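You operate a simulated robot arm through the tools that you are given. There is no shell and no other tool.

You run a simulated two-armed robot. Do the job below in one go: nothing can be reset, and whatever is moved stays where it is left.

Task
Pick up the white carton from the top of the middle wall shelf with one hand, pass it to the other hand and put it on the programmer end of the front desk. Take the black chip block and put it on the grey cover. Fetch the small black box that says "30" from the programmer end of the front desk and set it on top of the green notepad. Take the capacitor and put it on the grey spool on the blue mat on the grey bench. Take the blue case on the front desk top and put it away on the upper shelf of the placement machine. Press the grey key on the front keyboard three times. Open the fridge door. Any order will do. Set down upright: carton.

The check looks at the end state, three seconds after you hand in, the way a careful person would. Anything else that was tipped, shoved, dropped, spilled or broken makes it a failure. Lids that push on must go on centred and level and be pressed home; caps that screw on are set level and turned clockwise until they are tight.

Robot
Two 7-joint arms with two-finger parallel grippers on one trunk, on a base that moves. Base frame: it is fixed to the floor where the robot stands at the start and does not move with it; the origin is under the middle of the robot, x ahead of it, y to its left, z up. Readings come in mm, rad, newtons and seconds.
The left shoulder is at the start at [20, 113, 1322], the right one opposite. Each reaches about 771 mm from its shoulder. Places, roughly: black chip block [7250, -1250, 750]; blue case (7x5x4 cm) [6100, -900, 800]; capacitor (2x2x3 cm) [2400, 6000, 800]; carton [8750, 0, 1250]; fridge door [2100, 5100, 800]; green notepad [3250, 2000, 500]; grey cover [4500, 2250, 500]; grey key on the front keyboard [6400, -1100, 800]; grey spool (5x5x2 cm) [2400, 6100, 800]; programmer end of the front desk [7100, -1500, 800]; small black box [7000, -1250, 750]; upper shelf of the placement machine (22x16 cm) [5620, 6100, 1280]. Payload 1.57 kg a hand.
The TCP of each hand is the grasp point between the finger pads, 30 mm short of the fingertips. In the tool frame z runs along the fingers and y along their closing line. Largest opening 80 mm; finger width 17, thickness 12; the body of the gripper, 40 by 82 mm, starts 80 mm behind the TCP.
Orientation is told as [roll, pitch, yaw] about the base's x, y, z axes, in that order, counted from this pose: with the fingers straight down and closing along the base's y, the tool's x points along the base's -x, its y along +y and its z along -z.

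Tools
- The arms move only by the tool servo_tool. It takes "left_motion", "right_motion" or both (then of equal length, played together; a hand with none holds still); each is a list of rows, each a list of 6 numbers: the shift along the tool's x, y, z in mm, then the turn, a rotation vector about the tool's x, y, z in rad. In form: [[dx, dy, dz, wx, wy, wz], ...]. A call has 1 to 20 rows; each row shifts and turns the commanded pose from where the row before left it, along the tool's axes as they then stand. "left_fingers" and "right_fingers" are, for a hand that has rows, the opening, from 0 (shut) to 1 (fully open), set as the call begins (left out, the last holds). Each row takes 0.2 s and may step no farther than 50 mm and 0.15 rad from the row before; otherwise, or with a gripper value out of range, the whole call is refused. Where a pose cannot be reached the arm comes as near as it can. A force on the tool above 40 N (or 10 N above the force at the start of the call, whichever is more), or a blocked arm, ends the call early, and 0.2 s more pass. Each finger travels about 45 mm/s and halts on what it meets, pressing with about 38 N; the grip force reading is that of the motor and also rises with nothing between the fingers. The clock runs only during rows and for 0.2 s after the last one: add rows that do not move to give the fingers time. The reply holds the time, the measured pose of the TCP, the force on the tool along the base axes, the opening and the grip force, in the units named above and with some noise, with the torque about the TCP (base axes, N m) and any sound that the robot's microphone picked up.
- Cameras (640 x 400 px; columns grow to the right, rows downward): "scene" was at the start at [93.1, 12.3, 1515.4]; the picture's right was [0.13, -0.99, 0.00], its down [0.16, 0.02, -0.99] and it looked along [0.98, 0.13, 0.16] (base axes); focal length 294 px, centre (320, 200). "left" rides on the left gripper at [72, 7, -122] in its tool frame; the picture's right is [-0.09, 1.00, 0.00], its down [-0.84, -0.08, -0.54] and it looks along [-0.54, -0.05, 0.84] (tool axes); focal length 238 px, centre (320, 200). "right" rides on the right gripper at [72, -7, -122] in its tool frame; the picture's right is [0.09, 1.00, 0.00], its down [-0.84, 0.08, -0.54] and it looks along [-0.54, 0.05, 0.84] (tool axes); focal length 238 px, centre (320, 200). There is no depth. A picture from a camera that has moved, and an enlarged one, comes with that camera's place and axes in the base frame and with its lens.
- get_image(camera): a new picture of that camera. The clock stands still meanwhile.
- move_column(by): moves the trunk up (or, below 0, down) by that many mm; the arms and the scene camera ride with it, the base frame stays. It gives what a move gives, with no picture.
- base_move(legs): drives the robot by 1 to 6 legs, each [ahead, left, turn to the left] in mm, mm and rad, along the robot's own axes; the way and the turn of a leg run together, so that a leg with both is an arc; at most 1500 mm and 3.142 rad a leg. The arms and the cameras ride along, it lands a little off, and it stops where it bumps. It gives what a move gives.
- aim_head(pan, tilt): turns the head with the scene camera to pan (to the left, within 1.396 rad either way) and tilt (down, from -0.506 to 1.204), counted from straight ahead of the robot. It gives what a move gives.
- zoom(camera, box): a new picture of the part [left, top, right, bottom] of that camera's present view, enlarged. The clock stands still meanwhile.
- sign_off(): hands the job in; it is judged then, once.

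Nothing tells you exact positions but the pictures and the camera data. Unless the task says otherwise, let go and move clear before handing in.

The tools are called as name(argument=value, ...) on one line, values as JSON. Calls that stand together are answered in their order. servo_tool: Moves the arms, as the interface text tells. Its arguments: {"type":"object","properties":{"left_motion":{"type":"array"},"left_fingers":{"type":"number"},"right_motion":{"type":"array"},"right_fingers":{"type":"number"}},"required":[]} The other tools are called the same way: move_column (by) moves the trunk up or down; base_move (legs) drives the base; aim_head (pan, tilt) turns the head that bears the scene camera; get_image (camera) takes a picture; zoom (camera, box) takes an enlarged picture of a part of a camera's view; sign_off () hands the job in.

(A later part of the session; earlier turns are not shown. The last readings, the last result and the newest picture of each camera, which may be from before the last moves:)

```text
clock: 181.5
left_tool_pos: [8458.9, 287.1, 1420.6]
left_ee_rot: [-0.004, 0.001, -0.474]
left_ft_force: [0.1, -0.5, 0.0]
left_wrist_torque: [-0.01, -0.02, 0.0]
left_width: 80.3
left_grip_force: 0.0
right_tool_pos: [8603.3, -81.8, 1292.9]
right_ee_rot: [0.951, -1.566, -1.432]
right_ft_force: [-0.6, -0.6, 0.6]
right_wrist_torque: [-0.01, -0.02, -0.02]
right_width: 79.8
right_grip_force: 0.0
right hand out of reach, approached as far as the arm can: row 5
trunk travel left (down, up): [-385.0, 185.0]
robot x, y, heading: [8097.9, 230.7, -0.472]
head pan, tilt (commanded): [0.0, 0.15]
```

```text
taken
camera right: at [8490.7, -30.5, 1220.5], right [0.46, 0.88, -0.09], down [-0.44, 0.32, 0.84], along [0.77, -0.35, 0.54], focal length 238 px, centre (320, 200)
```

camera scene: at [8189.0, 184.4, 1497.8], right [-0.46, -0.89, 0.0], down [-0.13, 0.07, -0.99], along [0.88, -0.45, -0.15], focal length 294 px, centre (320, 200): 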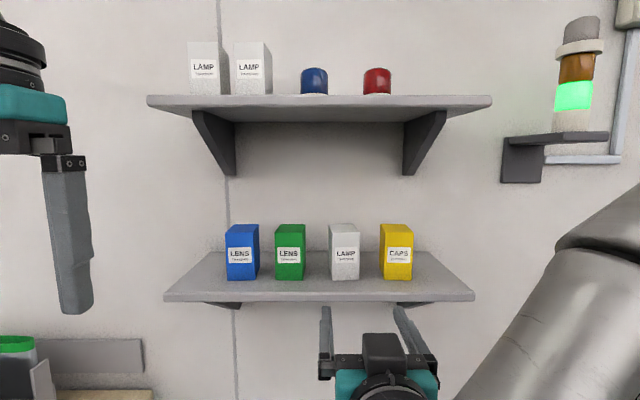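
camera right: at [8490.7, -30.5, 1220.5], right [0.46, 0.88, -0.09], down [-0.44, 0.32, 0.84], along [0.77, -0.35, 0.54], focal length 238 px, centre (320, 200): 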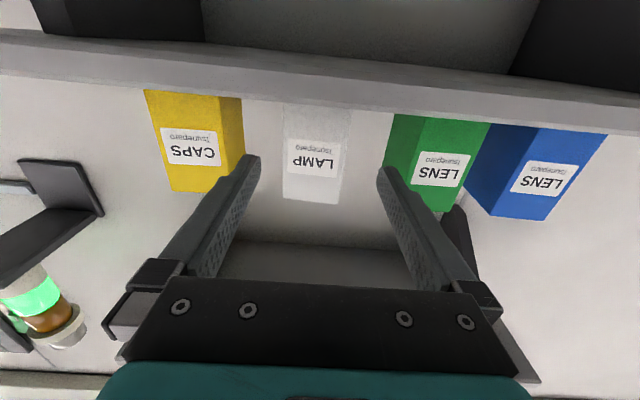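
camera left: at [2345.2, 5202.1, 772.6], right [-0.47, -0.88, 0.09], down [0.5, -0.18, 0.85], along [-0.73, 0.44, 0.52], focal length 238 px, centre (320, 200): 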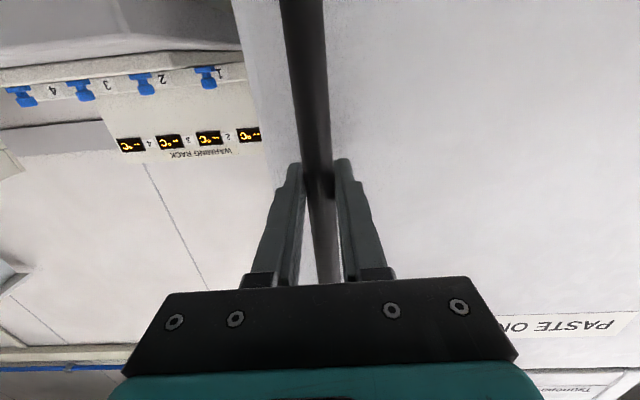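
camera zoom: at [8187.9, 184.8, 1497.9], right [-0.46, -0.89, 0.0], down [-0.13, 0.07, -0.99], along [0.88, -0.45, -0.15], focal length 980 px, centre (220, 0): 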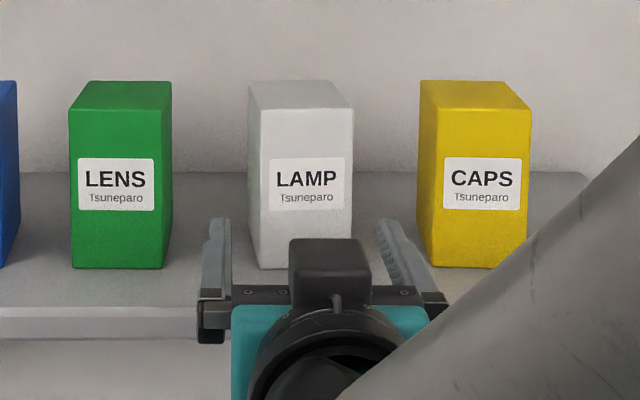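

The hand is near its reach limit here, so I pull the arm back a little, drive the base 110 mm closer, then finish with the arm.

servo_tool(right_motion=[[0, -3.5, -40, 0, 0, 0], [0, 0, -45, 0, 0, 0], [0, 0, 0, 0, 0, 0]])

base_move(legs=[[110, 0, 0]])

get_image(camera="right")

get_image(camera="scene")

```text
clock: 182.3
left_tool_pos: [8459.4, 286.2, 1420.5]
left_ee_rot: [-0.003, 0.004, -0.473]
left_ft_force: [1.0, 0.1, -0.5]
left_wrist_torque: [0.02, 0.0, 0.02]
left_width: 80.1
left_grip_force: 0.1
right_tool_pos: [8524.9, -45.8, 1290.5]
right_ee_rot: [2.384, -1.566, -2.862]
right_ft_force: [-0.4, 0.6, -0.3]
right_wrist_torque: [0.04, -0.02, -0.01]
right_width: 79.9
right_grip_force: 0.0
trunk travel left (down, up): [-385.0, 185.0]
robot x, y, heading: [8098.4, 229.3, -0.48]
head pan, tilt (commanded): [0.0, 0.15]
```

```text
clock: 183.5
left_tool_pos: [8557.6, 236.4, 1419.5]
left_ee_rot: [-0.003, 0.001, -0.472]
left_ft_force: [1.0, -0.8, -0.2]
left_wrist_torque: [-0.01, 0.03, 0.01]
left_width: 79.9
left_grip_force: 0.0
right_tool_pos: [8623.5, -96.4, 1290.0]
right_ee_rot: [2.188, -1.568, -2.665]
right_ft_force: [0.3, 0.2, 0.2]
right_wrist_torque: [0.0, 0.01, 0.05]
right_width: 80.0
right_grip_force: 0.2
trunk travel left (down, up): [-385.0, 185.0]
robot x, y, heading: [8194.7, 178.7, -0.474]
head pan, tilt (commanded): [0.0, 0.15]
```

```text
taken
camera right: at [8511.6, -46.6, 1217.6], right [0.46, 0.89, -0.09], down [-0.45, 0.32, 0.84], along [0.77, -0.34, 0.54], focal length 238 px, centre (320, 200)
```

right: 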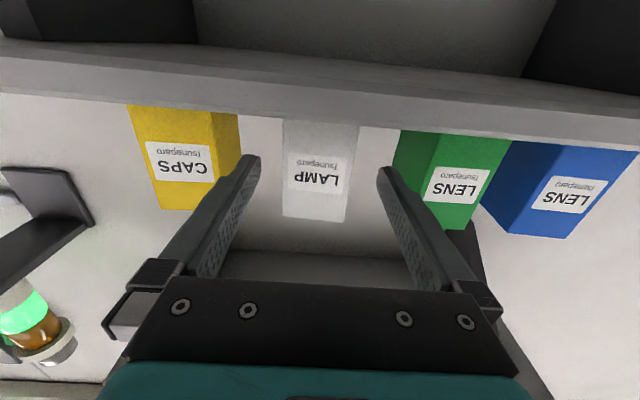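

```text
taken
camera scene: at [8286.7, 134.2, 1497.8], right [-0.46, -0.89, 0.0], down [-0.13, 0.07, -0.99], along [0.88, -0.45, -0.15], focal length 294 px, centre (320, 200)
```

scene: 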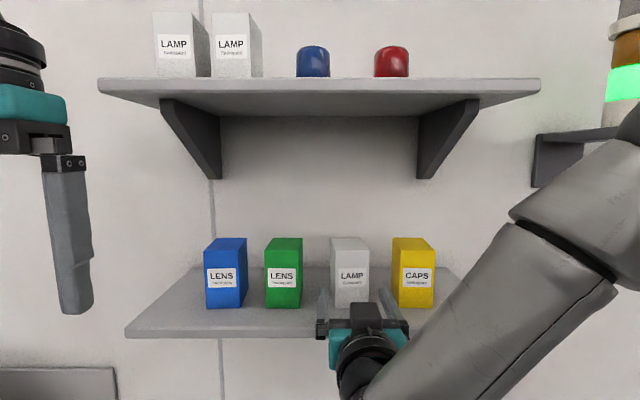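

Centred. I advance the last 56 mm so the fingers straddle the carton, then close.

servo_tool(right_motion=[[0, -0.5, 20, 0, 0, 0], [0, 0, 20, 0, 0, 0], [0, 0, 16, 0, 0, 0], [0, 0, 0, 0, 0, 0]])

get_image(camera="right")

zoom(camera="scene", box=[240, 220, 460, 380])

```text
clock: 184.5
left_tool_pos: [8556.4, 237.7, 1421.0]
left_ee_rot: [-0.006, 0.0, -0.473]
left_ft_force: [-0.5, 0.7, -0.3]
left_wrist_torque: [-0.03, 0.01, -0.02]
left_width: 79.9
left_grip_force: 0.1
right_tool_pos: [8671.4, -121.4, 1289.8]
right_ee_rot: [1.347, -1.57, -1.828]
right_ft_force: [-0.1, 0.5, 0.3]
right_wrist_torque: [0.0, 0.01, 0.0]
right_width: 79.9
right_grip_force: 0.1
trunk travel left (down, up): [-385.0, 185.0]
robot x, y, heading: [8195.7, 183.3, -0.474]
head pan, tilt (commanded): [0.0, 0.15]
```

```text
taken
camera right: at [8560.6, -70.6, 1219.0], right [0.46, 0.88, -0.09], down [-0.45, 0.32, 0.84], along [0.77, -0.35, 0.54], focal length 238 px, centre (320, 200)
```

right: 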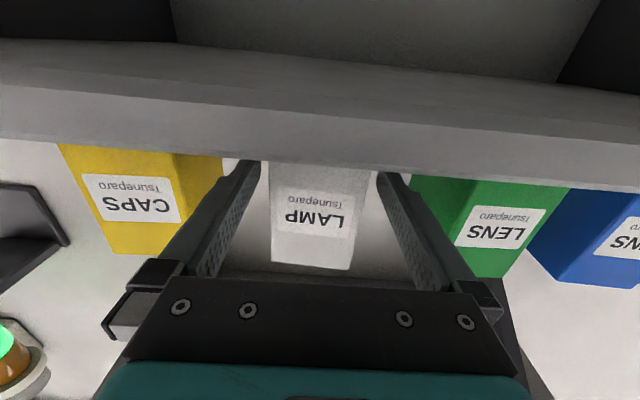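

```text
2.50 times, centred on (350, 300) of scene
camera zoom: at [8285.6, 134.8, 1497.9], right [-0.46, -0.89, 0.0], down [-0.13, 0.07, -0.99], along [0.88, -0.45, -0.15], focal length 735 px, centre (245, -50)
```

zoom: 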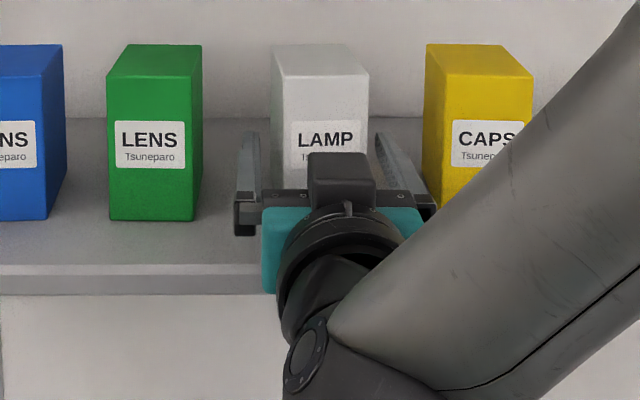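

servo_tool(right_motion=[[0, 0, 0, 0, 0, 0], [0, 0, 0, 0, 0, 0], [0, 0, 0, 0, 0, 0], [0, 0, 0, 0, 0, 0], [0, 0, 0, 0, 0, 0]], right_fingers=0.55)

get_image(camera="right")

```text
clock: 185.7
left_tool_pos: [8557.6, 237.2, 1420.8]
left_ee_rot: [-0.004, 0.001, -0.473]
left_ft_force: [-0.3, 0.2, -0.8]
left_wrist_torque: [0.0, 0.02, 0.03]
left_width: 79.8
left_grip_force: 0.1
right_tool_pos: [8671.5, -120.5, 1291.0]
right_ee_rot: [1.588, -1.569, -2.069]
right_ft_force: [0.2, 0.1, 0.8]
right_wrist_torque: [-0.02, 0.05, -0.01]
right_width: 55.6
right_grip_force: 37.7
trunk travel left (down, up): [-385.0, 185.0]
robot x, y, heading: [8190.4, 181.3, -0.473]
head pan, tilt (commanded): [0.0, 0.15]
```

```text
taken
camera right: at [8560.5, -70.6, 1219.2], right [0.46, 0.88, -0.09], down [-0.45, 0.32, 0.84], along [0.77, -0.35, 0.54], focal length 238 px, centre (320, 200)
```

right: 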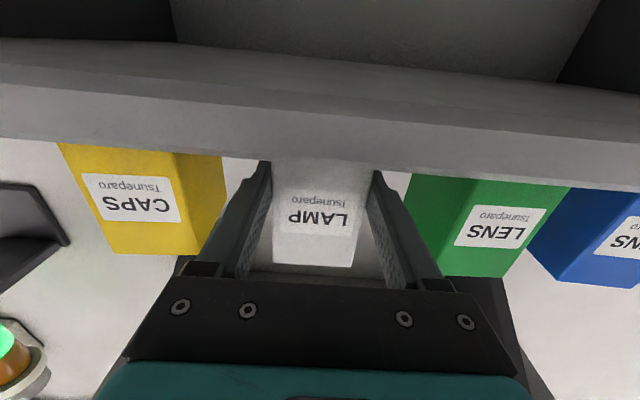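

The carton is gripped (55.6 mm, 38 N). I lift it 45 mm and draw it back out.

servo_tool(right_motion=[[-15, 0, 0, 0, 0, 0], [-15, 0, 0, 0, 0, 0], [-15, 0, 0, 0, 0, 0], [0, 0, -30, 0, 0, 0], [0, 0, -40, 0, 0, 0], [0, 0, -40, 0, 0, 0], [0, 0, 0, 0, 0, 0]])

base_move(legs=[[-450, 0, 0]])

get_image(camera="scene")

```text
clock: 187.3
left_tool_pos: [8557.3, 236.1, 1420.4]
left_ee_rot: [-0.004, 0.0, -0.472]
left_ft_force: [0.0, 0.1, -0.3]
left_wrist_torque: [-0.03, 0.0, 0.02]
left_width: 80.1
left_grip_force: 0.0
right_tool_pos: [8574.2, -71.6, 1335.0]
right_ee_rot: [2.271, -1.566, -2.748]
right_ft_force: [0.2, -0.7, -1.0]
right_wrist_torque: [0.04, 0.02, -0.03]
right_width: 55.4
right_grip_force: 39.0
trunk travel left (down, up): [-385.0, 185.0]
robot x, y, heading: [8197.8, 178.2, -0.474]
head pan, tilt (commanded): [0.0, 0.15]
```

```text
clock: 190.0
left_tool_pos: [8158.2, 442.3, 1420.3]
left_ee_rot: [-0.003, -0.001, -0.469]
left_ft_force: [-0.3, 0.6, 0.2]
left_wrist_torque: [0.02, 0.01, -0.02]
left_width: 80.0
left_grip_force: 0.1
right_tool_pos: [8177.6, 133.1, 1334.4]
right_ee_rot: [2.383, -1.568, -2.854]
right_ft_force: [-0.4, 0.5, 0.0]
right_wrist_torque: [0.0, 0.03, -0.01]
right_width: 55.5
right_grip_force: 37.8
trunk travel left (down, up): [-385.0, 185.0]
robot x, y, heading: [7797.5, 383.9, -0.47]
head pan, tilt (commanded): [0.0, 0.15]
```

```text
taken
camera scene: at [7887.4, 338.7, 1497.9], right [-0.45, -0.89, 0.0], down [-0.13, 0.07, -0.99], along [0.88, -0.45, -0.15], focal length 294 px, centre (320, 200)
```

scene: 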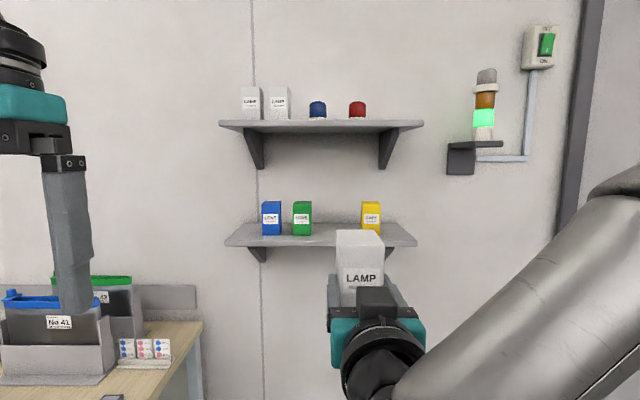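

The carton is clear of the shelf and neighbours stand untouched. Now I bring the left hand over the carton from above for the hand-over.

servo_tool(right_motion=[[0, 25, 0, 0, 0, 0], [0, 25, 0, 0, 0, 0], [0, 0, 0, 0, 0, 0]], left_motion=[[0, 0, -35, 0, 0, 0], [0, 0, -35, 0, 0, 0], [0, 0, 0, 0, 0, 0]])

servo_tool(left_motion=[[-26.6, -31, 0, 0, 0, 0], [-26.6, -31, 0, 0, 0, 0], [-26.6, -31, 0, 0, 0, 0], [-26.6, -31, 0, 0, 0, 0], [-26.6, -31, 0, 0, 0, 0], [-26.6, -31, 0, 0, 0, 0], [-26.6, -31, 0, 0, 0, 0], [0, 0, 0, 0, 0, 0]])

get_image(camera="left")

get_image(camera="scene")

```text
clock: 190.8
left_tool_pos: [8157.8, 441.1, 1491.6]
left_ee_rot: [-0.005, 0.0, -0.468]
left_ft_force: [-0.3, 0.5, 0.7]
left_wrist_torque: [0.0, 0.01, 0.01]
left_width: 79.8
left_grip_force: 0.1
right_tool_pos: [8201.7, 177.9, 1334.7]
right_ee_rot: [2.187, -1.566, -2.66]
right_ft_force: [0.7, 0.3, -0.8]
right_wrist_torque: [0.04, 0.04, -0.02]
right_width: 55.6
right_grip_force: 37.8
trunk travel left (down, up): [-385.0, 185.0]
robot x, y, heading: [7794.8, 380.7, -0.472]
head pan, tilt (commanded): [0.0, 0.15]
```

```text
clock: 192.6
left_tool_pos: [8202.9, 219.1, 1467.5]
left_ee_rot: [-0.004, 0.0, -0.467]
left_ft_force: [0.1, -0.2, -0.1]
left_wrist_torque: [-0.02, -0.02, 0.0]
left_width: 80.1
left_grip_force: 0.0
left hand out of reach, approached as far as the arm can: row 5, 6, 7
right_tool_pos: [8201.4, 177.9, 1334.8]
right_ee_rot: [2.405, -1.568, -2.876]
right_ft_force: [0.3, 0.5, -1.3]
right_wrist_torque: [-0.01, 0.01, -0.03]
right_width: 55.6
right_grip_force: 37.9
trunk travel left (down, up): [-385.0, 185.0]
robot x, y, heading: [7798.4, 383.6, -0.466]
head pan, tilt (commanded): [0.0, 0.15]
```

```text
taken
camera left: at [8140.4, 257.2, 1589.1], right [0.53, 0.85, 0.0], down [0.71, -0.44, 0.54], along [0.46, -0.29, -0.84], focal length 238 px, centre (320, 200)
```

left: 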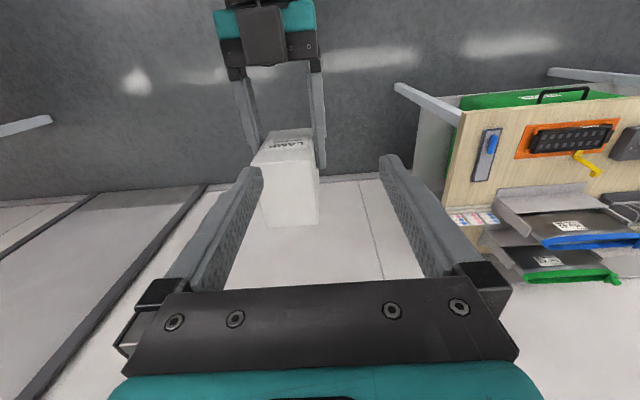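

```text
taken
camera scene: at [7888.2, 339.0, 1497.9], right [-0.45, -0.89, 0.0], down [-0.13, 0.07, -0.99], along [0.88, -0.45, -0.15], focal length 294 px, centre (320, 200)
```

scene: 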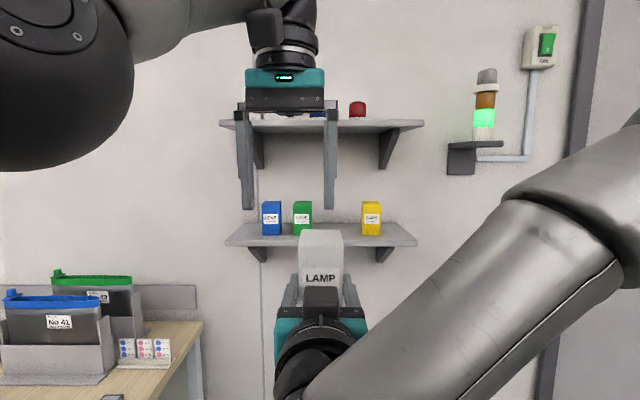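

Left hand reaches its limit at this height. I lower both hands together by 150 mm so the left arm can come fully over the carton.

servo_tool(right_motion=[[30, 0, 0, 0, 0, 0], [30, 0, 0, 0, 0, 0], [30, 0, 0, 0, 0, 0], [30, 0, 0, 0, 0, 0], [30, 0, 0, 0, 0, 0], [0, 0, 0, 0, 0, 0]], left_motion=[[0, 0, 30, 0, 0, 0], [0, 0, 30, 0, 0, 0], [0, 0, 30, 0, 0, 0], [0, 0, 30, 0, 0, 0], [0, 0, 30, 0, 0, 0], [0, 0, 0, 0, 0, 0]])

aim_head(pan=0.0, tilt=0.45)

get_image(camera="left")

get_image(camera="scene")

```text
clock: 194.0
left_tool_pos: [8201.3, 219.2, 1317.5]
left_ee_rot: [-0.003, 0.001, -0.467]
left_ft_force: [-0.3, -0.4, 0.4]
left_wrist_torque: [0.01, -0.01, 0.0]
left_width: 80.0
left_grip_force: 0.1
right_tool_pos: [8200.0, 177.5, 1184.1]
right_ee_rot: [2.362, -1.567, -2.833]
right_ft_force: [-0.6, 0.5, -0.7]
right_wrist_torque: [0.0, 0.04, -0.01]
right_width: 55.3
right_grip_force: 37.4
trunk travel left (down, up): [-385.0, 185.0]
robot x, y, heading: [7792.9, 385.1, -0.473]
head pan, tilt (commanded): [0.0, 0.15]
```

```text
clock: 194.8
left_tool_pos: [8202.4, 219.7, 1317.6]
left_ee_rot: [-0.004, 0.004, -0.468]
left_ft_force: [0.0, 0.7, -1.3]
left_wrist_torque: [0.0, -0.02, 0.02]
left_width: 79.9
left_grip_force: 0.1
right_tool_pos: [8200.8, 176.8, 1184.5]
right_ee_rot: [2.298, -1.567, -2.769]
right_ft_force: [0.8, -0.2, -0.5]
right_wrist_torque: [0.07, 0.05, -0.04]
right_width: 55.3
right_grip_force: 38.2
trunk travel left (down, up): [-385.0, 185.0]
robot x, y, heading: [7794.8, 384.6, -0.469]
head pan, tilt (commanded): [0.0, 0.45]
```

```text
taken
camera left: at [8140.3, 256.5, 1439.4], right [0.53, 0.85, 0.0], down [0.71, -0.44, 0.54], along [0.46, -0.29, -0.84], focal length 238 px, centre (320, 200)
```

left: 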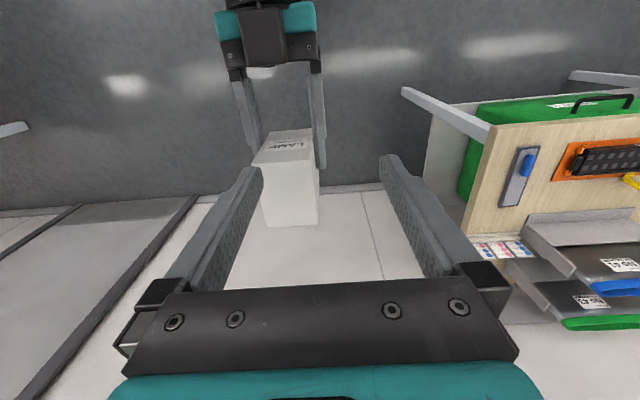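

```text
taken
camera scene: at [7887.1, 338.8, 1470.0], right [-0.45, -0.89, 0.0], down [-0.39, 0.2, -0.9], along [0.8, -0.41, -0.43], focal length 294 px, centre (320, 200)
```

scene: 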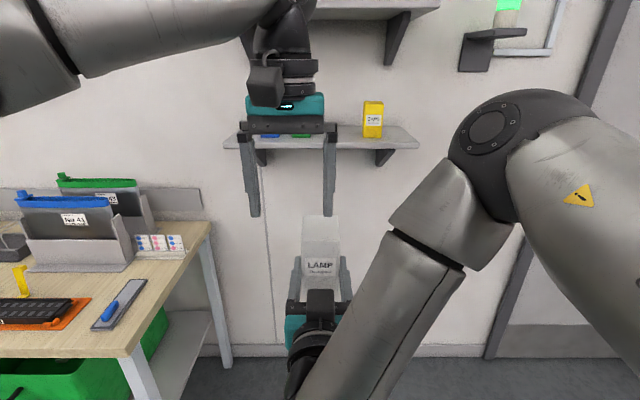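

servo_tool(left_motion=[[-23.3, -19.2, 0, 0, 0, 0], [-23.2, -19.2, 0, 0, 0, 0], [0, 0, 0, 0, 0, 0], [0, 0, 0, 0, 0, 0]])

get_image(camera="left")

zoom(camera="scene", box=[200, 60, 440, 380])

```text
clock: 195.8
left_tool_pos: [8225.6, 163.0, 1316.6]
left_ee_rot: [-0.002, 0.001, -0.468]
left_ft_force: [-0.8, -0.2, 0.0]
left_wrist_torque: [0.01, -0.01, -0.02]
left_width: 80.2
left_grip_force: 0.1
right_tool_pos: [8200.6, 178.6, 1183.5]
right_ee_rot: [2.241, -1.566, -2.712]
right_ft_force: [-0.3, 0.4, -0.9]
right_wrist_torque: [0.0, 0.08, 0.02]
right_width: 55.3
right_grip_force: 37.9
trunk travel left (down, up): [-385.0, 185.0]
robot x, y, heading: [7798.7, 382.8, -0.469]
head pan, tilt (commanded): [0.0, 0.45]
```

```text
taken
camera left: at [8164.6, 200.6, 1439.4], right [0.53, 0.85, 0.0], down [0.71, -0.45, 0.54], along [0.46, -0.29, -0.84], focal length 238 px, centre (320, 200)
```

left: 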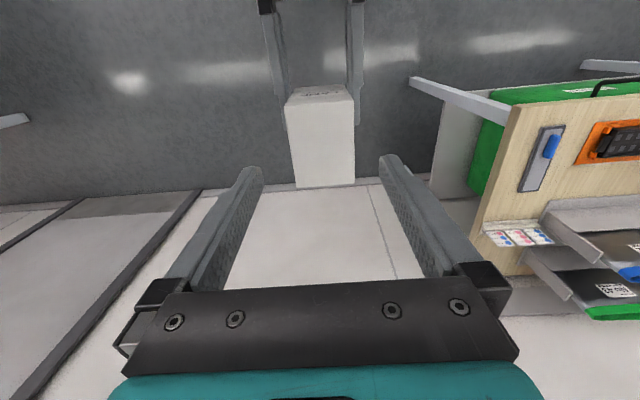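

```text
1.25 times, centred on (320, 220) of scene
camera zoom: at [7887.1, 338.4, 1469.9], right [-0.45, -0.89, 0.0], down [-0.39, 0.2, -0.9], along [0.8, -0.41, -0.44], focal length 368 px, centre (320, 175)
```

zoom: 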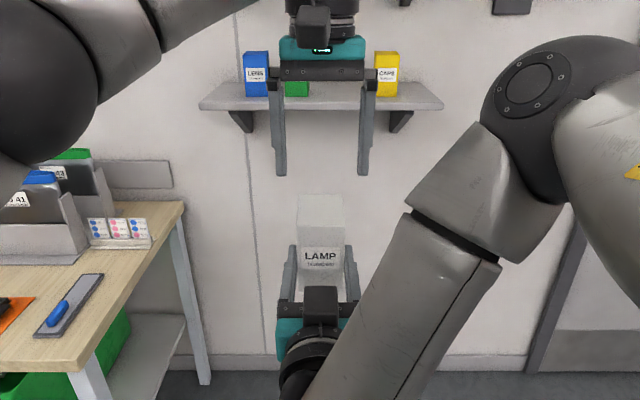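

Alignment is good; I descend the left hand around the carton's upper half.

servo_tool(left_motion=[[0, 1.5, 25, 0, 0, 0], [0, 0, 25, 0, 0, 0], [0, 0, 20, 0, 0, 0], [0, 0, 14, 0, 0, 0], [0, 0, 0, 0, 0, 0]])

get_image(camera="left")

zoom(camera="scene", box=[240, 140, 420, 320])

```text
clock: 197.0
left_tool_pos: [8225.8, 165.2, 1232.7]
left_ee_rot: [-0.003, 0.001, -0.466]
left_ft_force: [0.8, -0.2, 0.5]
left_wrist_torque: [0.02, -0.03, -0.01]
left_width: 80.2
left_grip_force: 0.1
right_tool_pos: [8201.2, 179.0, 1185.4]
right_ee_rot: [2.306, -1.566, -2.776]
right_ft_force: [0.7, -0.6, -1.1]
right_wrist_torque: [0.03, 0.0, 0.03]
right_width: 55.5
right_grip_force: 37.7
trunk travel left (down, up): [-385.0, 185.0]
robot x, y, heading: [7794.7, 384.9, -0.469]
head pan, tilt (commanded): [0.0, 0.45]
```

```text
taken
camera left: at [8164.7, 202.4, 1355.5], right [0.53, 0.85, 0.0], down [0.71, -0.44, 0.54], along [0.46, -0.29, -0.84], focal length 238 px, centre (320, 200)
```

left: 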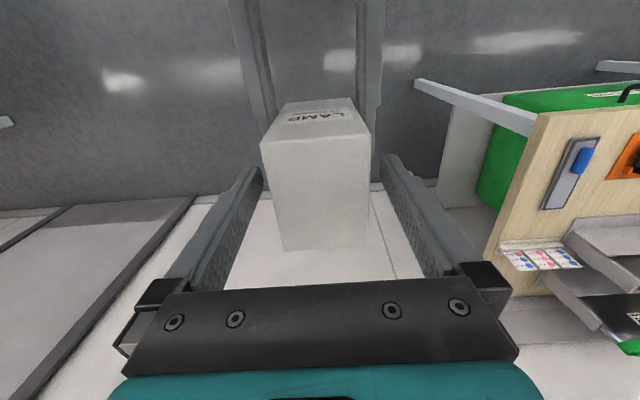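

```text
2.22 times, centred on (330, 230) of scene
camera zoom: at [7887.2, 338.8, 1470.0], right [-0.45, -0.89, 0.0], down [-0.39, 0.2, -0.9], along [0.8, -0.41, -0.44], focal length 653 px, centre (298, 133)
```

zoom: 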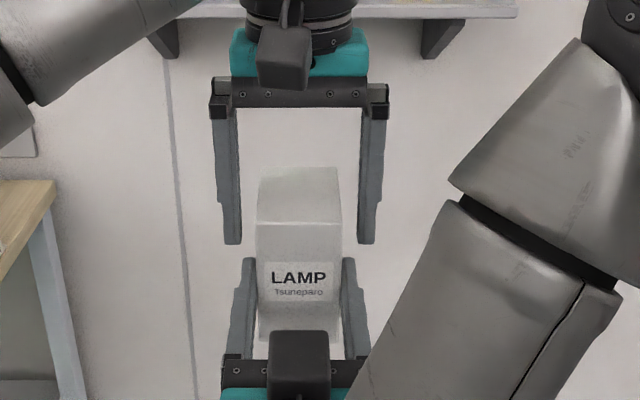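

servo_tool(left_motion=[[0, 0, 0, 0, 0, 0], [0, 0, 0, 0, 0, 0], [0, 0, 0, 0, 0, 0], [0, 0, 0, 0, 0, 0], [0, 0, 0, 0, 0, 0]], left_fingers=0.55)

get_image(camera="left")

```text
clock: 198.2
left_tool_pos: [8226.5, 165.2, 1233.3]
left_ee_rot: [-0.001, 0.003, -0.468]
left_ft_force: [1.3, 1.0, -0.6]
left_wrist_torque: [0.18, -0.18, -0.05]
left_width: 55.6
left_grip_force: 38.7
right_tool_pos: [8199.5, 176.9, 1184.5]
right_ee_rot: [2.432, -1.567, -2.902]
right_ft_force: [-1.3, -0.5, 0.3]
right_wrist_torque: [-0.12, 0.07, 0.02]
right_width: 55.4
right_grip_force: 38.0
trunk travel left (down, up): [-385.0, 185.0]
robot x, y, heading: [7798.1, 387.8, -0.472]
head pan, tilt (commanded): [0.0, 0.45]
```

```text
taken
camera left: at [8164.9, 202.4, 1355.7], right [0.53, 0.85, 0.0], down [0.71, -0.45, 0.54], along [0.46, -0.29, -0.84], focal length 238 px, centre (320, 200)
```

left: 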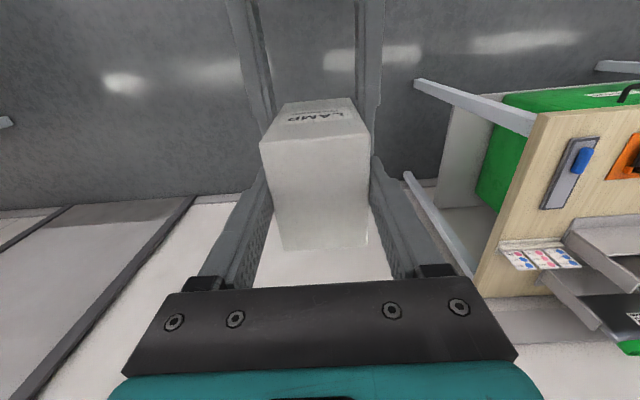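

Both hands hold the carton with little side force. I open the right hand and draw it back.

servo_tool(right_motion=[[0, 0, 0, 0, 0, 0], [0, 0, 0, 0, 0, 0], [0, 0, 0, 0, 0, 0], [0, 0, 0, 0, 0, 0]], right_fingers=1.0)

servo_tool(right_motion=[[0, 0, -20, 0, 0, 0], [0, 0, -25, 0, 0, 0], [20, -20, -30, 0, 0, 0], [20, -30, -30, 0, 0, 0], [0, -40, 0, 0, 0, 0], [0, -40, 0, 0, 0, 0], [0, 0, 0, 0, 0, 0]])

get_image(camera="scene")

get_image(camera="left")

```text
clock: 199.2
left_tool_pos: [8226.5, 163.6, 1234.0]
left_ee_rot: [-0.004, 0.002, -0.468]
left_ft_force: [-0.1, 0.0, -0.7]
left_wrist_torque: [-0.01, 0.0, 0.0]
left_width: 55.4
left_grip_force: 38.0
right_tool_pos: [8200.7, 178.3, 1184.1]
right_ee_rot: [2.307, -1.568, -2.779]
right_ft_force: [-0.3, 0.3, 0.2]
right_wrist_torque: [0.0, -0.01, -0.02]
right_width: 79.9
right_grip_force: 0.1
trunk travel left (down, up): [-385.0, 185.0]
robot x, y, heading: [7796.7, 382.5, -0.467]
head pan, tilt (commanded): [0.0, 0.45]
```

```text
clock: 200.8
left_tool_pos: [8227.1, 164.7, 1234.1]
left_ee_rot: [-0.003, 0.001, -0.468]
left_ft_force: [0.1, 0.3, 0.8]
left_wrist_torque: [0.01, 0.01, 0.0]
left_width: 55.4
left_grip_force: 38.4
right_tool_pos: [8109.7, 177.4, 1218.9]
right_ee_rot: [1.789, -1.567, -2.264]
right_ft_force: [-0.4, -0.9, 0.4]
right_wrist_torque: [0.02, -0.04, 0.03]
right_width: 80.4
right_grip_force: 0.1
right hand out of reach, approached as far as the arm can: row 3, 4, 5, 6
trunk travel left (down, up): [-385.0, 185.0]
robot x, y, heading: [7796.3, 384.9, -0.467]
head pan, tilt (commanded): [0.0, 0.45]
```

```text
taken
camera scene: at [7887.1, 338.8, 1469.9], right [-0.45, -0.89, 0.0], down [-0.39, 0.2, -0.9], along [0.8, -0.41, -0.44], focal length 294 px, centre (320, 200)
```

scene: 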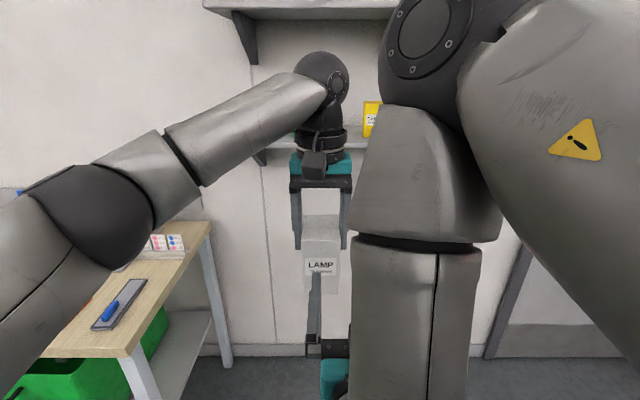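

```text
taken
camera left: at [8164.6, 202.3, 1355.7], right [0.53, 0.85, 0.0], down [0.71, -0.45, 0.54], along [0.46, -0.29, -0.84], focal length 238 px, centre (320, 200)
```

left: 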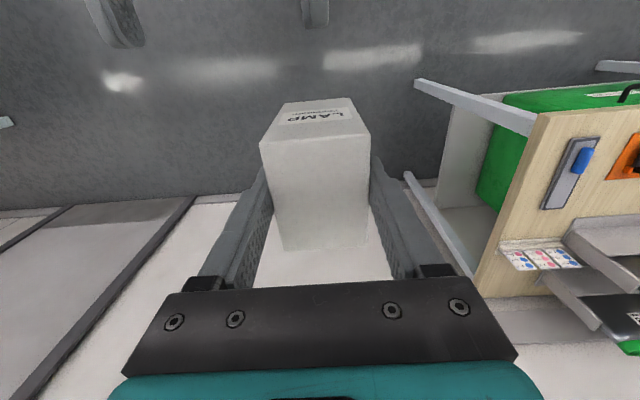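

Hand-over done: the left hand holds the carton. I move the left hand aside, then fold the right hand back to pointing down.

servo_tool(left_motion=[[0, 35, -5, 0, 0, 0], [0, 40, -10, 0, 0, 0], [0, 40, -10, 0, 0, 0], [0, 40, -10, 0, 0, 0], [0, 20, 0, 0, 0, 0]])

servo_tool(right_motion=[[0, -30, 25, 0, 0, 0], [0, -30, 25, 0, 0.1, 0], [0, -30, 0, 0, 0.145, 0], [0, 0, 0, 0, 0.145, 0], [0, 0, 0, 0, 0.145, 0], [0, 0, 0, 0, 0.145, 0], [0, 0, 0, 0, 0.145, 0], [0, 0, 0, 0, 0.145, 0], [0, 0, 0, 0, 0.145, 0], [0, 0, 0, 0, 0.145, 0], [0, 0, 0, 0, 0.145, 0], [0, 0, 0, 0, 0.145, 0], [0, 0, 0, 0, 0.02, 0]])

get_image(camera="scene")

```text
clock: 202.0
left_tool_pos: [8304.8, 321.4, 1268.2]
left_ee_rot: [-0.004, 0.003, -0.468]
left_ft_force: [0.4, -0.2, -1.4]
left_wrist_torque: [-0.03, 0.04, 0.0]
left_width: 55.5
left_grip_force: 38.2
right_tool_pos: [8111.2, 178.6, 1217.9]
right_ee_rot: [1.756, -1.569, -2.229]
right_ft_force: [0.2, -0.1, -0.2]
right_wrist_torque: [0.01, -0.01, 0.02]
right_width: 80.0
right_grip_force: 0.2
trunk travel left (down, up): [-385.0, 185.0]
robot x, y, heading: [7799.6, 384.8, -0.468]
head pan, tilt (commanded): [0.0, 0.45]
```

```text
clock: 204.8
left_tool_pos: [8304.9, 320.9, 1268.3]
left_ee_rot: [-0.005, 0.002, -0.468]
left_ft_force: [-0.1, -0.3, -1.2]
left_wrist_torque: [-0.05, 0.02, -0.01]
left_width: 55.7
left_grip_force: 38.0
right_tool_pos: [8136.1, 92.0, 1231.6]
right_ee_rot: [0.004, 0.0, -0.469]
right_ft_force: [-0.4, 0.0, -0.6]
right_wrist_torque: [-0.02, -0.01, 0.03]
right_width: 80.2
right_grip_force: 0.1
right hand out of reach, approached as far as the arm can: row 1, 2, 3
trunk travel left (down, up): [-385.0, 185.0]
robot x, y, heading: [7796.4, 379.5, -0.47]
head pan, tilt (commanded): [0.0, 0.45]
```

```text
taken
camera scene: at [7887.0, 338.8, 1470.0], right [-0.45, -0.89, 0.0], down [-0.39, 0.2, -0.9], along [0.8, -0.41, -0.44], focal length 294 px, centre (320, 200)
```

scene: 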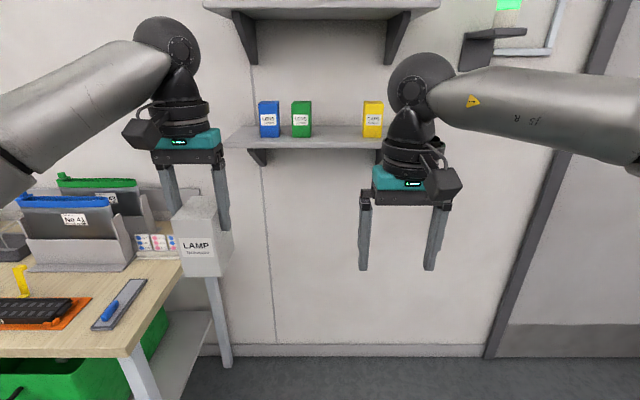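

Both hands point down again with the carton in the left. I back off a bit, raise hands, and turn right to face the front desk.

servo_tool(left_motion=[[20, 0, -40, 0, 0, 0], [20, 0, -40, 0, 0, 0], [20, 0, -20, 0, 0, 0]], right_motion=[[0, 0, -40, 0, 0, 0], [0, 0, -40, 0, 0, 0], [0, 0, -40, 0, 0, 0]])

base_move(legs=[[0, 0, -1.571]])

aim_head(pan=0.0, tilt=0.35)

get_image(camera="scene")

```text
clock: 205.6
left_tool_pos: [8250.2, 350.1, 1369.5]
left_ee_rot: [-0.005, 0.001, -0.464]
left_ft_force: [-0.1, -0.5, -1.6]
left_wrist_torque: [-0.01, 0.01, 0.01]
left_width: 55.6
left_grip_force: 38.1
right_tool_pos: [8133.6, 93.0, 1351.6]
right_ee_rot: [0.002, -0.003, -0.472]
right_ft_force: [0.0, -0.9, 0.2]
right_wrist_torque: [-0.05, 0.0, 0.01]
right_width: 80.0
right_grip_force: 0.0
trunk travel left (down, up): [-385.0, 185.0]
robot x, y, heading: [7797.9, 380.3, -0.464]
head pan, tilt (commanded): [0.0, 0.45]
```

```text
clock: 209.8
left_tool_pos: [7766.0, -71.7, 1368.1]
left_ee_rot: [-0.003, 0.002, -2.031]
left_ft_force: [0.1, 0.2, -1.1]
left_wrist_torque: [0.02, -0.01, 0.02]
left_width: 55.7
left_grip_force: 37.7
right_tool_pos: [7509.9, 41.1, 1351.7]
right_ee_rot: [0.004, -0.004, -2.033]
right_ft_force: [0.1, 0.0, 0.3]
right_wrist_torque: [0.0, 0.0, 0.01]
right_width: 79.9
right_grip_force: 0.1
trunk travel left (down, up): [-385.0, 185.0]
robot x, y, heading: [7800.1, 384.8, -2.033]
head pan, tilt (commanded): [0.0, 0.45]
```

```text
clock: 210.5
left_tool_pos: [7765.9, -71.6, 1368.1]
left_ee_rot: [0.0, 0.001, -2.03]
left_ft_force: [-0.5, 0.6, -1.3]
left_wrist_torque: [-0.04, 0.01, 0.02]
left_width: 55.5
left_grip_force: 37.7
right_tool_pos: [7508.1, 43.4, 1352.8]
right_ee_rot: [0.004, -0.003, -2.033]
right_ft_force: [0.8, -0.5, -1.0]
right_wrist_torque: [-0.02, -0.03, 0.0]
right_width: 80.1
right_grip_force: 0.1
trunk travel left (down, up): [-385.0, 185.0]
robot x, y, heading: [7795.9, 387.7, -2.03]
head pan, tilt (commanded): [0.0, 0.351]
```

```text
taken
camera scene: at [7750.3, 292.5, 1479.1], right [-0.9, 0.45, 0.0], down [0.15, 0.31, -0.94], along [-0.42, -0.84, -0.34], focal length 294 px, centre (320, 200)
```

scene: 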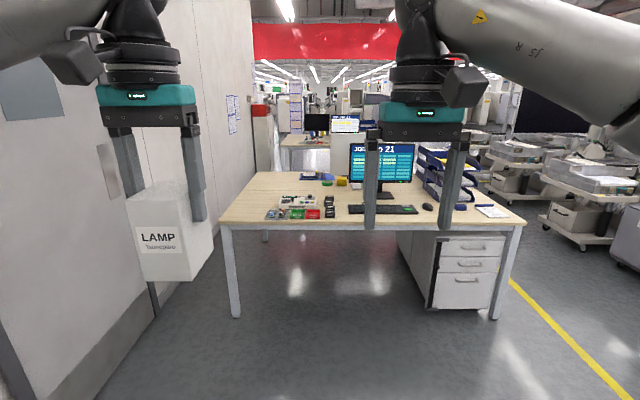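

The front desk is ahead: programmer end at the left, keyboard in the middle, trays at the right. I zoom in on its contents.

zoom(camera="scene", box=[210, 160, 370, 240])

zoom(camera="scene", box=[340, 140, 530, 235])

```text
4.00 times, centred on (290, 200) of scene
camera zoom: at [7750.3, 292.5, 1479.1], right [-0.9, 0.45, 0.0], down [0.15, 0.31, -0.94], along [-0.42, -0.84, -0.34], focal length 1176 px, centre (440, 200)
```

zoom: 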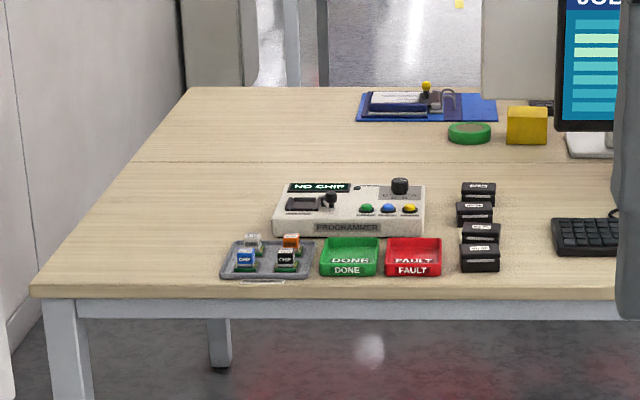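

```text
3.37 times, centred on (435, 188) of scene
camera zoom: at [7750.3, 292.5, 1479.1], right [-0.9, 0.45, 0.0], down [0.15, 0.31, -0.94], along [-0.42, -0.84, -0.34], focal length 990 px, centre (-67, 242)
```

zoom: 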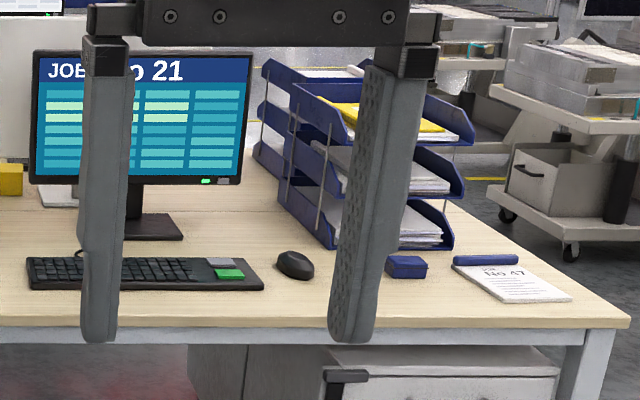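

The black chip block is in the small grey tray, the four black boxes stand in a column right of the red tray, and there is free table space at the left end for the carton. I drive up to the desk.

base_move(legs=[[1250, 120, 0]])

aim_head(pan=0.0, tilt=0.8)

get_image(camera="scene")

```text
clock: 216.8
left_tool_pos: [7304.2, -1230.8, 1367.7]
left_ee_rot: [-0.004, 0.003, -2.047]
left_ft_force: [-0.5, 0.3, -1.0]
left_wrist_torque: [0.02, 0.0, -0.01]
left_width: 55.7
left_grip_force: 37.9
right_tool_pos: [7048.7, -1111.5, 1351.1]
right_ee_rot: [0.004, -0.003, -2.051]
right_ft_force: [0.5, 0.1, 0.0]
right_wrist_torque: [0.01, 0.04, 0.03]
right_width: 79.9
right_grip_force: 0.0
trunk travel left (down, up): [-385.0, 185.0]
robot x, y, heading: [7345.2, -776.2, -2.049]
head pan, tilt (commanded): [0.0, 0.351]
```

```text
clock: 217.7
left_tool_pos: [7303.8, -1228.4, 1366.1]
left_ee_rot: [-0.002, 0.003, -2.047]
left_ft_force: [0.2, 0.6, -0.3]
left_wrist_torque: [-0.03, 0.02, 0.01]
left_width: 55.7
left_grip_force: 38.3
right_tool_pos: [7048.6, -1109.7, 1352.2]
right_ee_rot: [0.004, -0.004, -2.052]
right_ft_force: [0.2, -0.6, -0.5]
right_wrist_torque: [0.01, 0.02, 0.01]
right_width: 80.0
right_grip_force: 0.1
trunk travel left (down, up): [-385.0, 185.0]
robot x, y, heading: [7345.0, -775.3, -2.046]
head pan, tilt (commanded): [0.0, 0.799]
```

```text
taken
camera scene: at [7300.5, -853.5, 1439.6], right [-0.89, 0.46, 0.0], down [0.33, 0.64, -0.7], along [-0.32, -0.62, -0.72], focal length 294 px, centre (320, 200)
```

scene: 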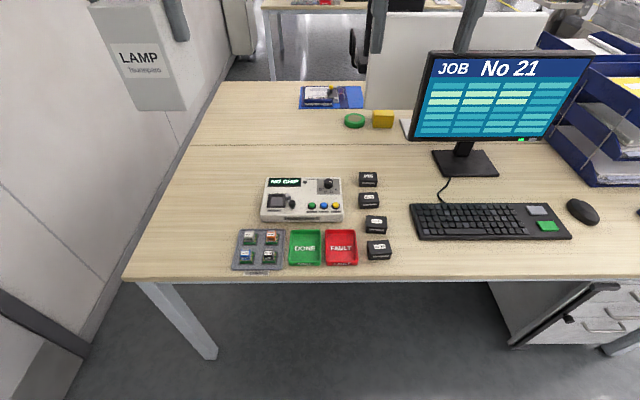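

zoom(camera="scene", box=[220, 160, 400, 280])

zoom(camera="scene", box=[345, 165, 405, 265])

zoom(camera="scene", box=[220, 220, 300, 280])

zoom(camera="scene", box=[500, 180, 640, 260])

```text
3.33 times, centred on (310, 220) of scene
camera zoom: at [7300.5, -853.5, 1439.6], right [-0.89, 0.46, 0.0], down [0.33, 0.64, -0.7], along [-0.32, -0.62, -0.72], focal length 980 px, centre (353, 133)
```

zoom: 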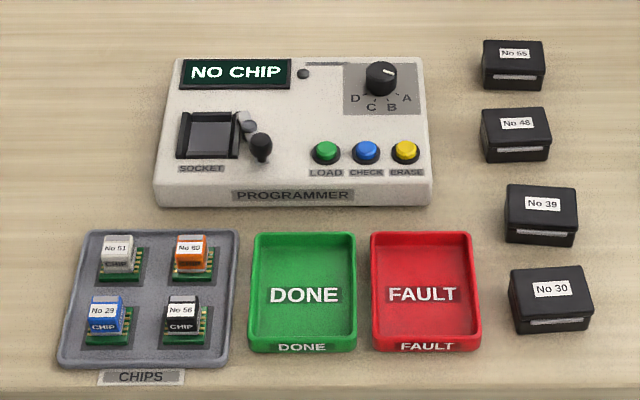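

```text
4.00 times, centred on (375, 215) of scene
camera zoom: at [7300.5, -853.5, 1439.6], right [-0.89, 0.46, 0.0], down [0.33, 0.64, -0.7], along [-0.32, -0.62, -0.72], focal length 1176 px, centre (100, 140)
```

zoom: 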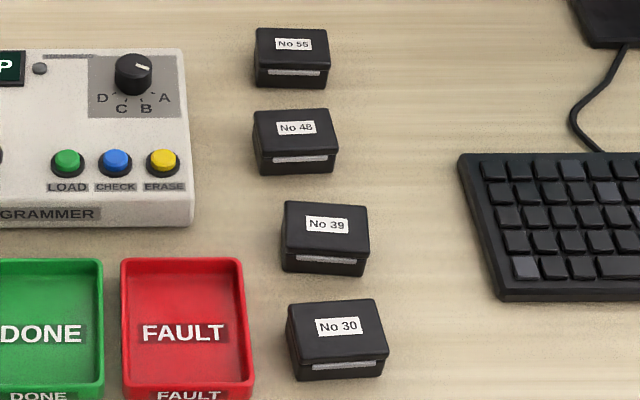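

```text
6.67 times, centred on (260, 250) of scene
camera zoom: at [7300.5, -853.5, 1439.6], right [-0.89, 0.46, 0.0], down [0.33, 0.64, -0.7], along [-0.32, -0.62, -0.72], focal length 1960 px, centre (720, -133)
```

zoom: 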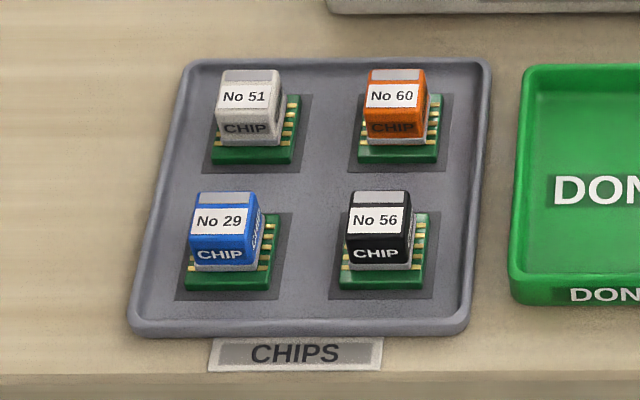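

```text
4.57 times, centred on (570, 220) of scene
camera zoom: at [7300.5, -853.5, 1439.6], right [-0.89, 0.46, 0.0], down [0.33, 0.64, -0.7], along [-0.32, -0.62, -0.72], focal length 1344 px, centre (-823, 109)
```

zoom: 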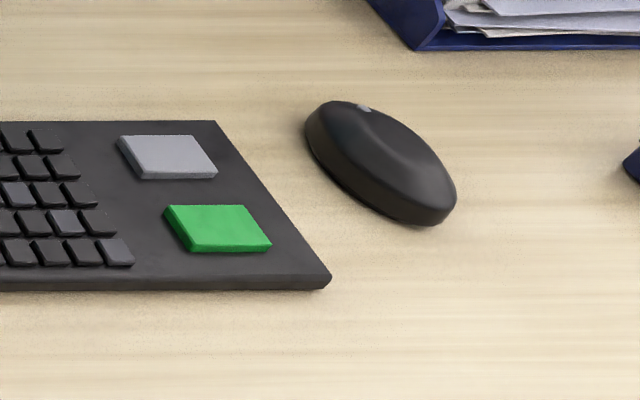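

The box "No 30" is the nearest of the four and the black chip "No 56" is front-right in the tray. First I set the carton on the free desk area left of the chip tray; I move closer for that.

base_move(legs=[[165, 170, 0]])

aim_head(pan=0.2, tilt=0.9)

get_image(camera="scene")

get_image(camera="right")

```text
clock: 219.4
left_tool_pos: [7380.8, -1454.6, 1367.5]
left_ee_rot: [-0.003, 0.001, -2.048]
left_ft_force: [0.8, 0.4, -1.3]
left_wrist_torque: [0.07, -0.01, 0.01]
left_width: 55.5
left_grip_force: 38.4
right_tool_pos: [7125.7, -1336.1, 1351.4]
right_ee_rot: [0.001, -0.002, -2.053]
right_ft_force: [-0.3, -0.7, 0.1]
right_wrist_torque: [0.05, -0.02, 0.02]
right_width: 79.9
right_grip_force: 0.1
trunk travel left (down, up): [-385.0, 185.0]
robot x, y, heading: [7420.5, -997.4, -2.05]
head pan, tilt (commanded): [0.0, 0.799]
```

```text
clock: 220.2
left_tool_pos: [7380.0, -1452.7, 1367.9]
left_ee_rot: [-0.002, 0.004, -2.048]
left_ft_force: [-0.1, -0.4, -1.2]
left_wrist_torque: [-0.01, -0.02, 0.07]
left_width: 55.4
left_grip_force: 37.7
right_tool_pos: [7125.4, -1334.6, 1350.6]
right_ee_rot: [0.004, -0.003, -2.052]
right_ft_force: [-0.3, 0.1, 0.5]
right_wrist_torque: [0.01, 0.02, -0.04]
right_width: 80.2
right_grip_force: 0.0
trunk travel left (down, up): [-385.0, 185.0]
robot x, y, heading: [7420.6, -1001.5, -2.051]
head pan, tilt (commanded): [0.201, 0.901]
```

```text
taken
camera scene: at [7392.2, -1079.3, 1431.6], right [-0.96, 0.28, 0.0], down [0.22, 0.75, -0.62], along [-0.17, -0.6, -0.78], focal length 294 px, centre (320, 200)
```

scene: 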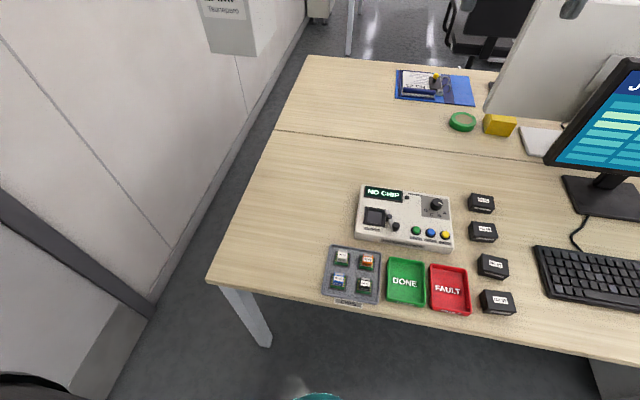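

```text
taken
camera right: at [7151.0, -1267.6, 1473.0], right [0.93, -0.38, 0.0], down [-0.32, -0.78, 0.55], along [-0.2, -0.51, -0.84], focal length 238 px, centre (320, 200)
```

right: 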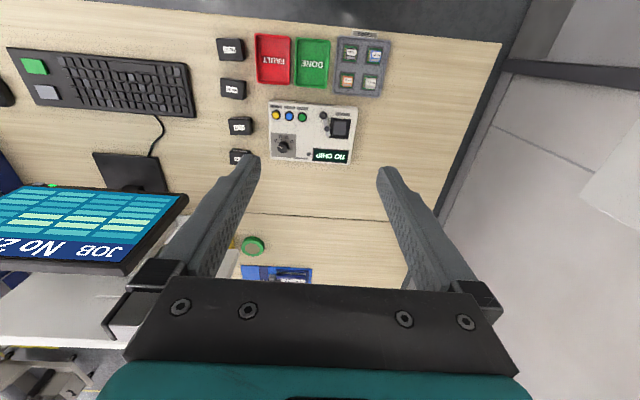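

The target spot left of the chip tray is clear. I lower the trunk and bring the carton over it.

move_column(by=-150)

servo_tool(left_motion=[[-17.4, 11, 40, 0, 0, 0], [-17.4, 11, 40, 0, 0, 0], [-17.3, 11.1, 40, 0, 0, 0], [0, 0, 45, 0, 0, 0], [0, 0, 45, 0, 0, 0], [0, 0, 45, 0, 0, 0], [0, 0, 45, 0, 0, 0], [0, 0, 0, 0, 0, 0], [0, 0, 0, 0, 0, 0]])

get_image(camera="scene")

get_image(camera="left")

```text
clock: 221.9
left_tool_pos: [7379.6, -1453.2, 1218.4]
left_ee_rot: [-0.001, 0.0, -2.046]
left_ft_force: [0.1, 0.8, -1.6]
left_wrist_torque: [0.02, -0.02, -0.03]
left_width: 55.6
left_grip_force: 37.6
right_tool_pos: [7124.0, -1333.6, 1202.3]
right_ee_rot: [0.003, -0.003, -2.051]
right_ft_force: [0.0, -0.7, 0.9]
right_wrist_torque: [-0.05, 0.02, -0.02]
right_width: 79.9
right_grip_force: 0.0
trunk travel left (down, up): [-235.0, 335.0]
robot x, y, heading: [7417.7, -999.1, -2.048]
head pan, tilt (commanded): [0.201, 0.901]
```

```text
clock: 223.9
left_tool_pos: [7385.2, -1514.3, 918.9]
left_ee_rot: [-0.002, 0.0, -2.047]
left_ft_force: [1.0, 0.5, -1.4]
left_wrist_torque: [-0.01, 0.01, 0.01]
left_width: 55.5
left_grip_force: 37.7
right_tool_pos: [7125.1, -1335.3, 1201.7]
right_ee_rot: [0.004, -0.002, -2.05]
right_ft_force: [0.3, -0.4, 0.4]
right_wrist_torque: [0.03, 0.01, 0.0]
right_width: 80.0
right_grip_force: 0.1
trunk travel left (down, up): [-235.0, 335.0]
robot x, y, heading: [7420.4, -997.1, -2.049]
head pan, tilt (commanded): [0.201, 0.901]
```

```text
taken
camera scene: at [7392.3, -1079.5, 1281.6], right [-0.96, 0.27, 0.0], down [0.21, 0.75, -0.62], along [-0.17, -0.6, -0.78], focal length 294 px, centre (320, 200)
```

scene: 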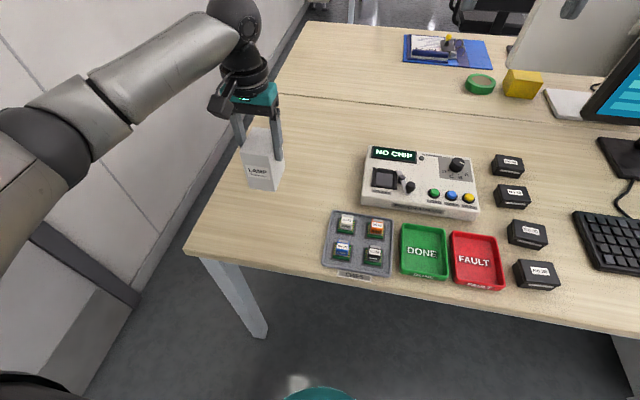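

```text
taken
camera left: at [7423.6, -1454.2, 1039.8], right [0.84, -0.54, 0.0], down [-0.45, -0.71, 0.54], along [-0.29, -0.46, -0.84], focal length 238 px, centre (320, 200)
```

left: 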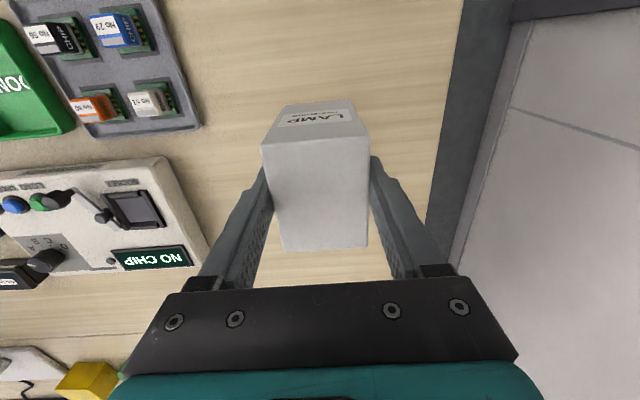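

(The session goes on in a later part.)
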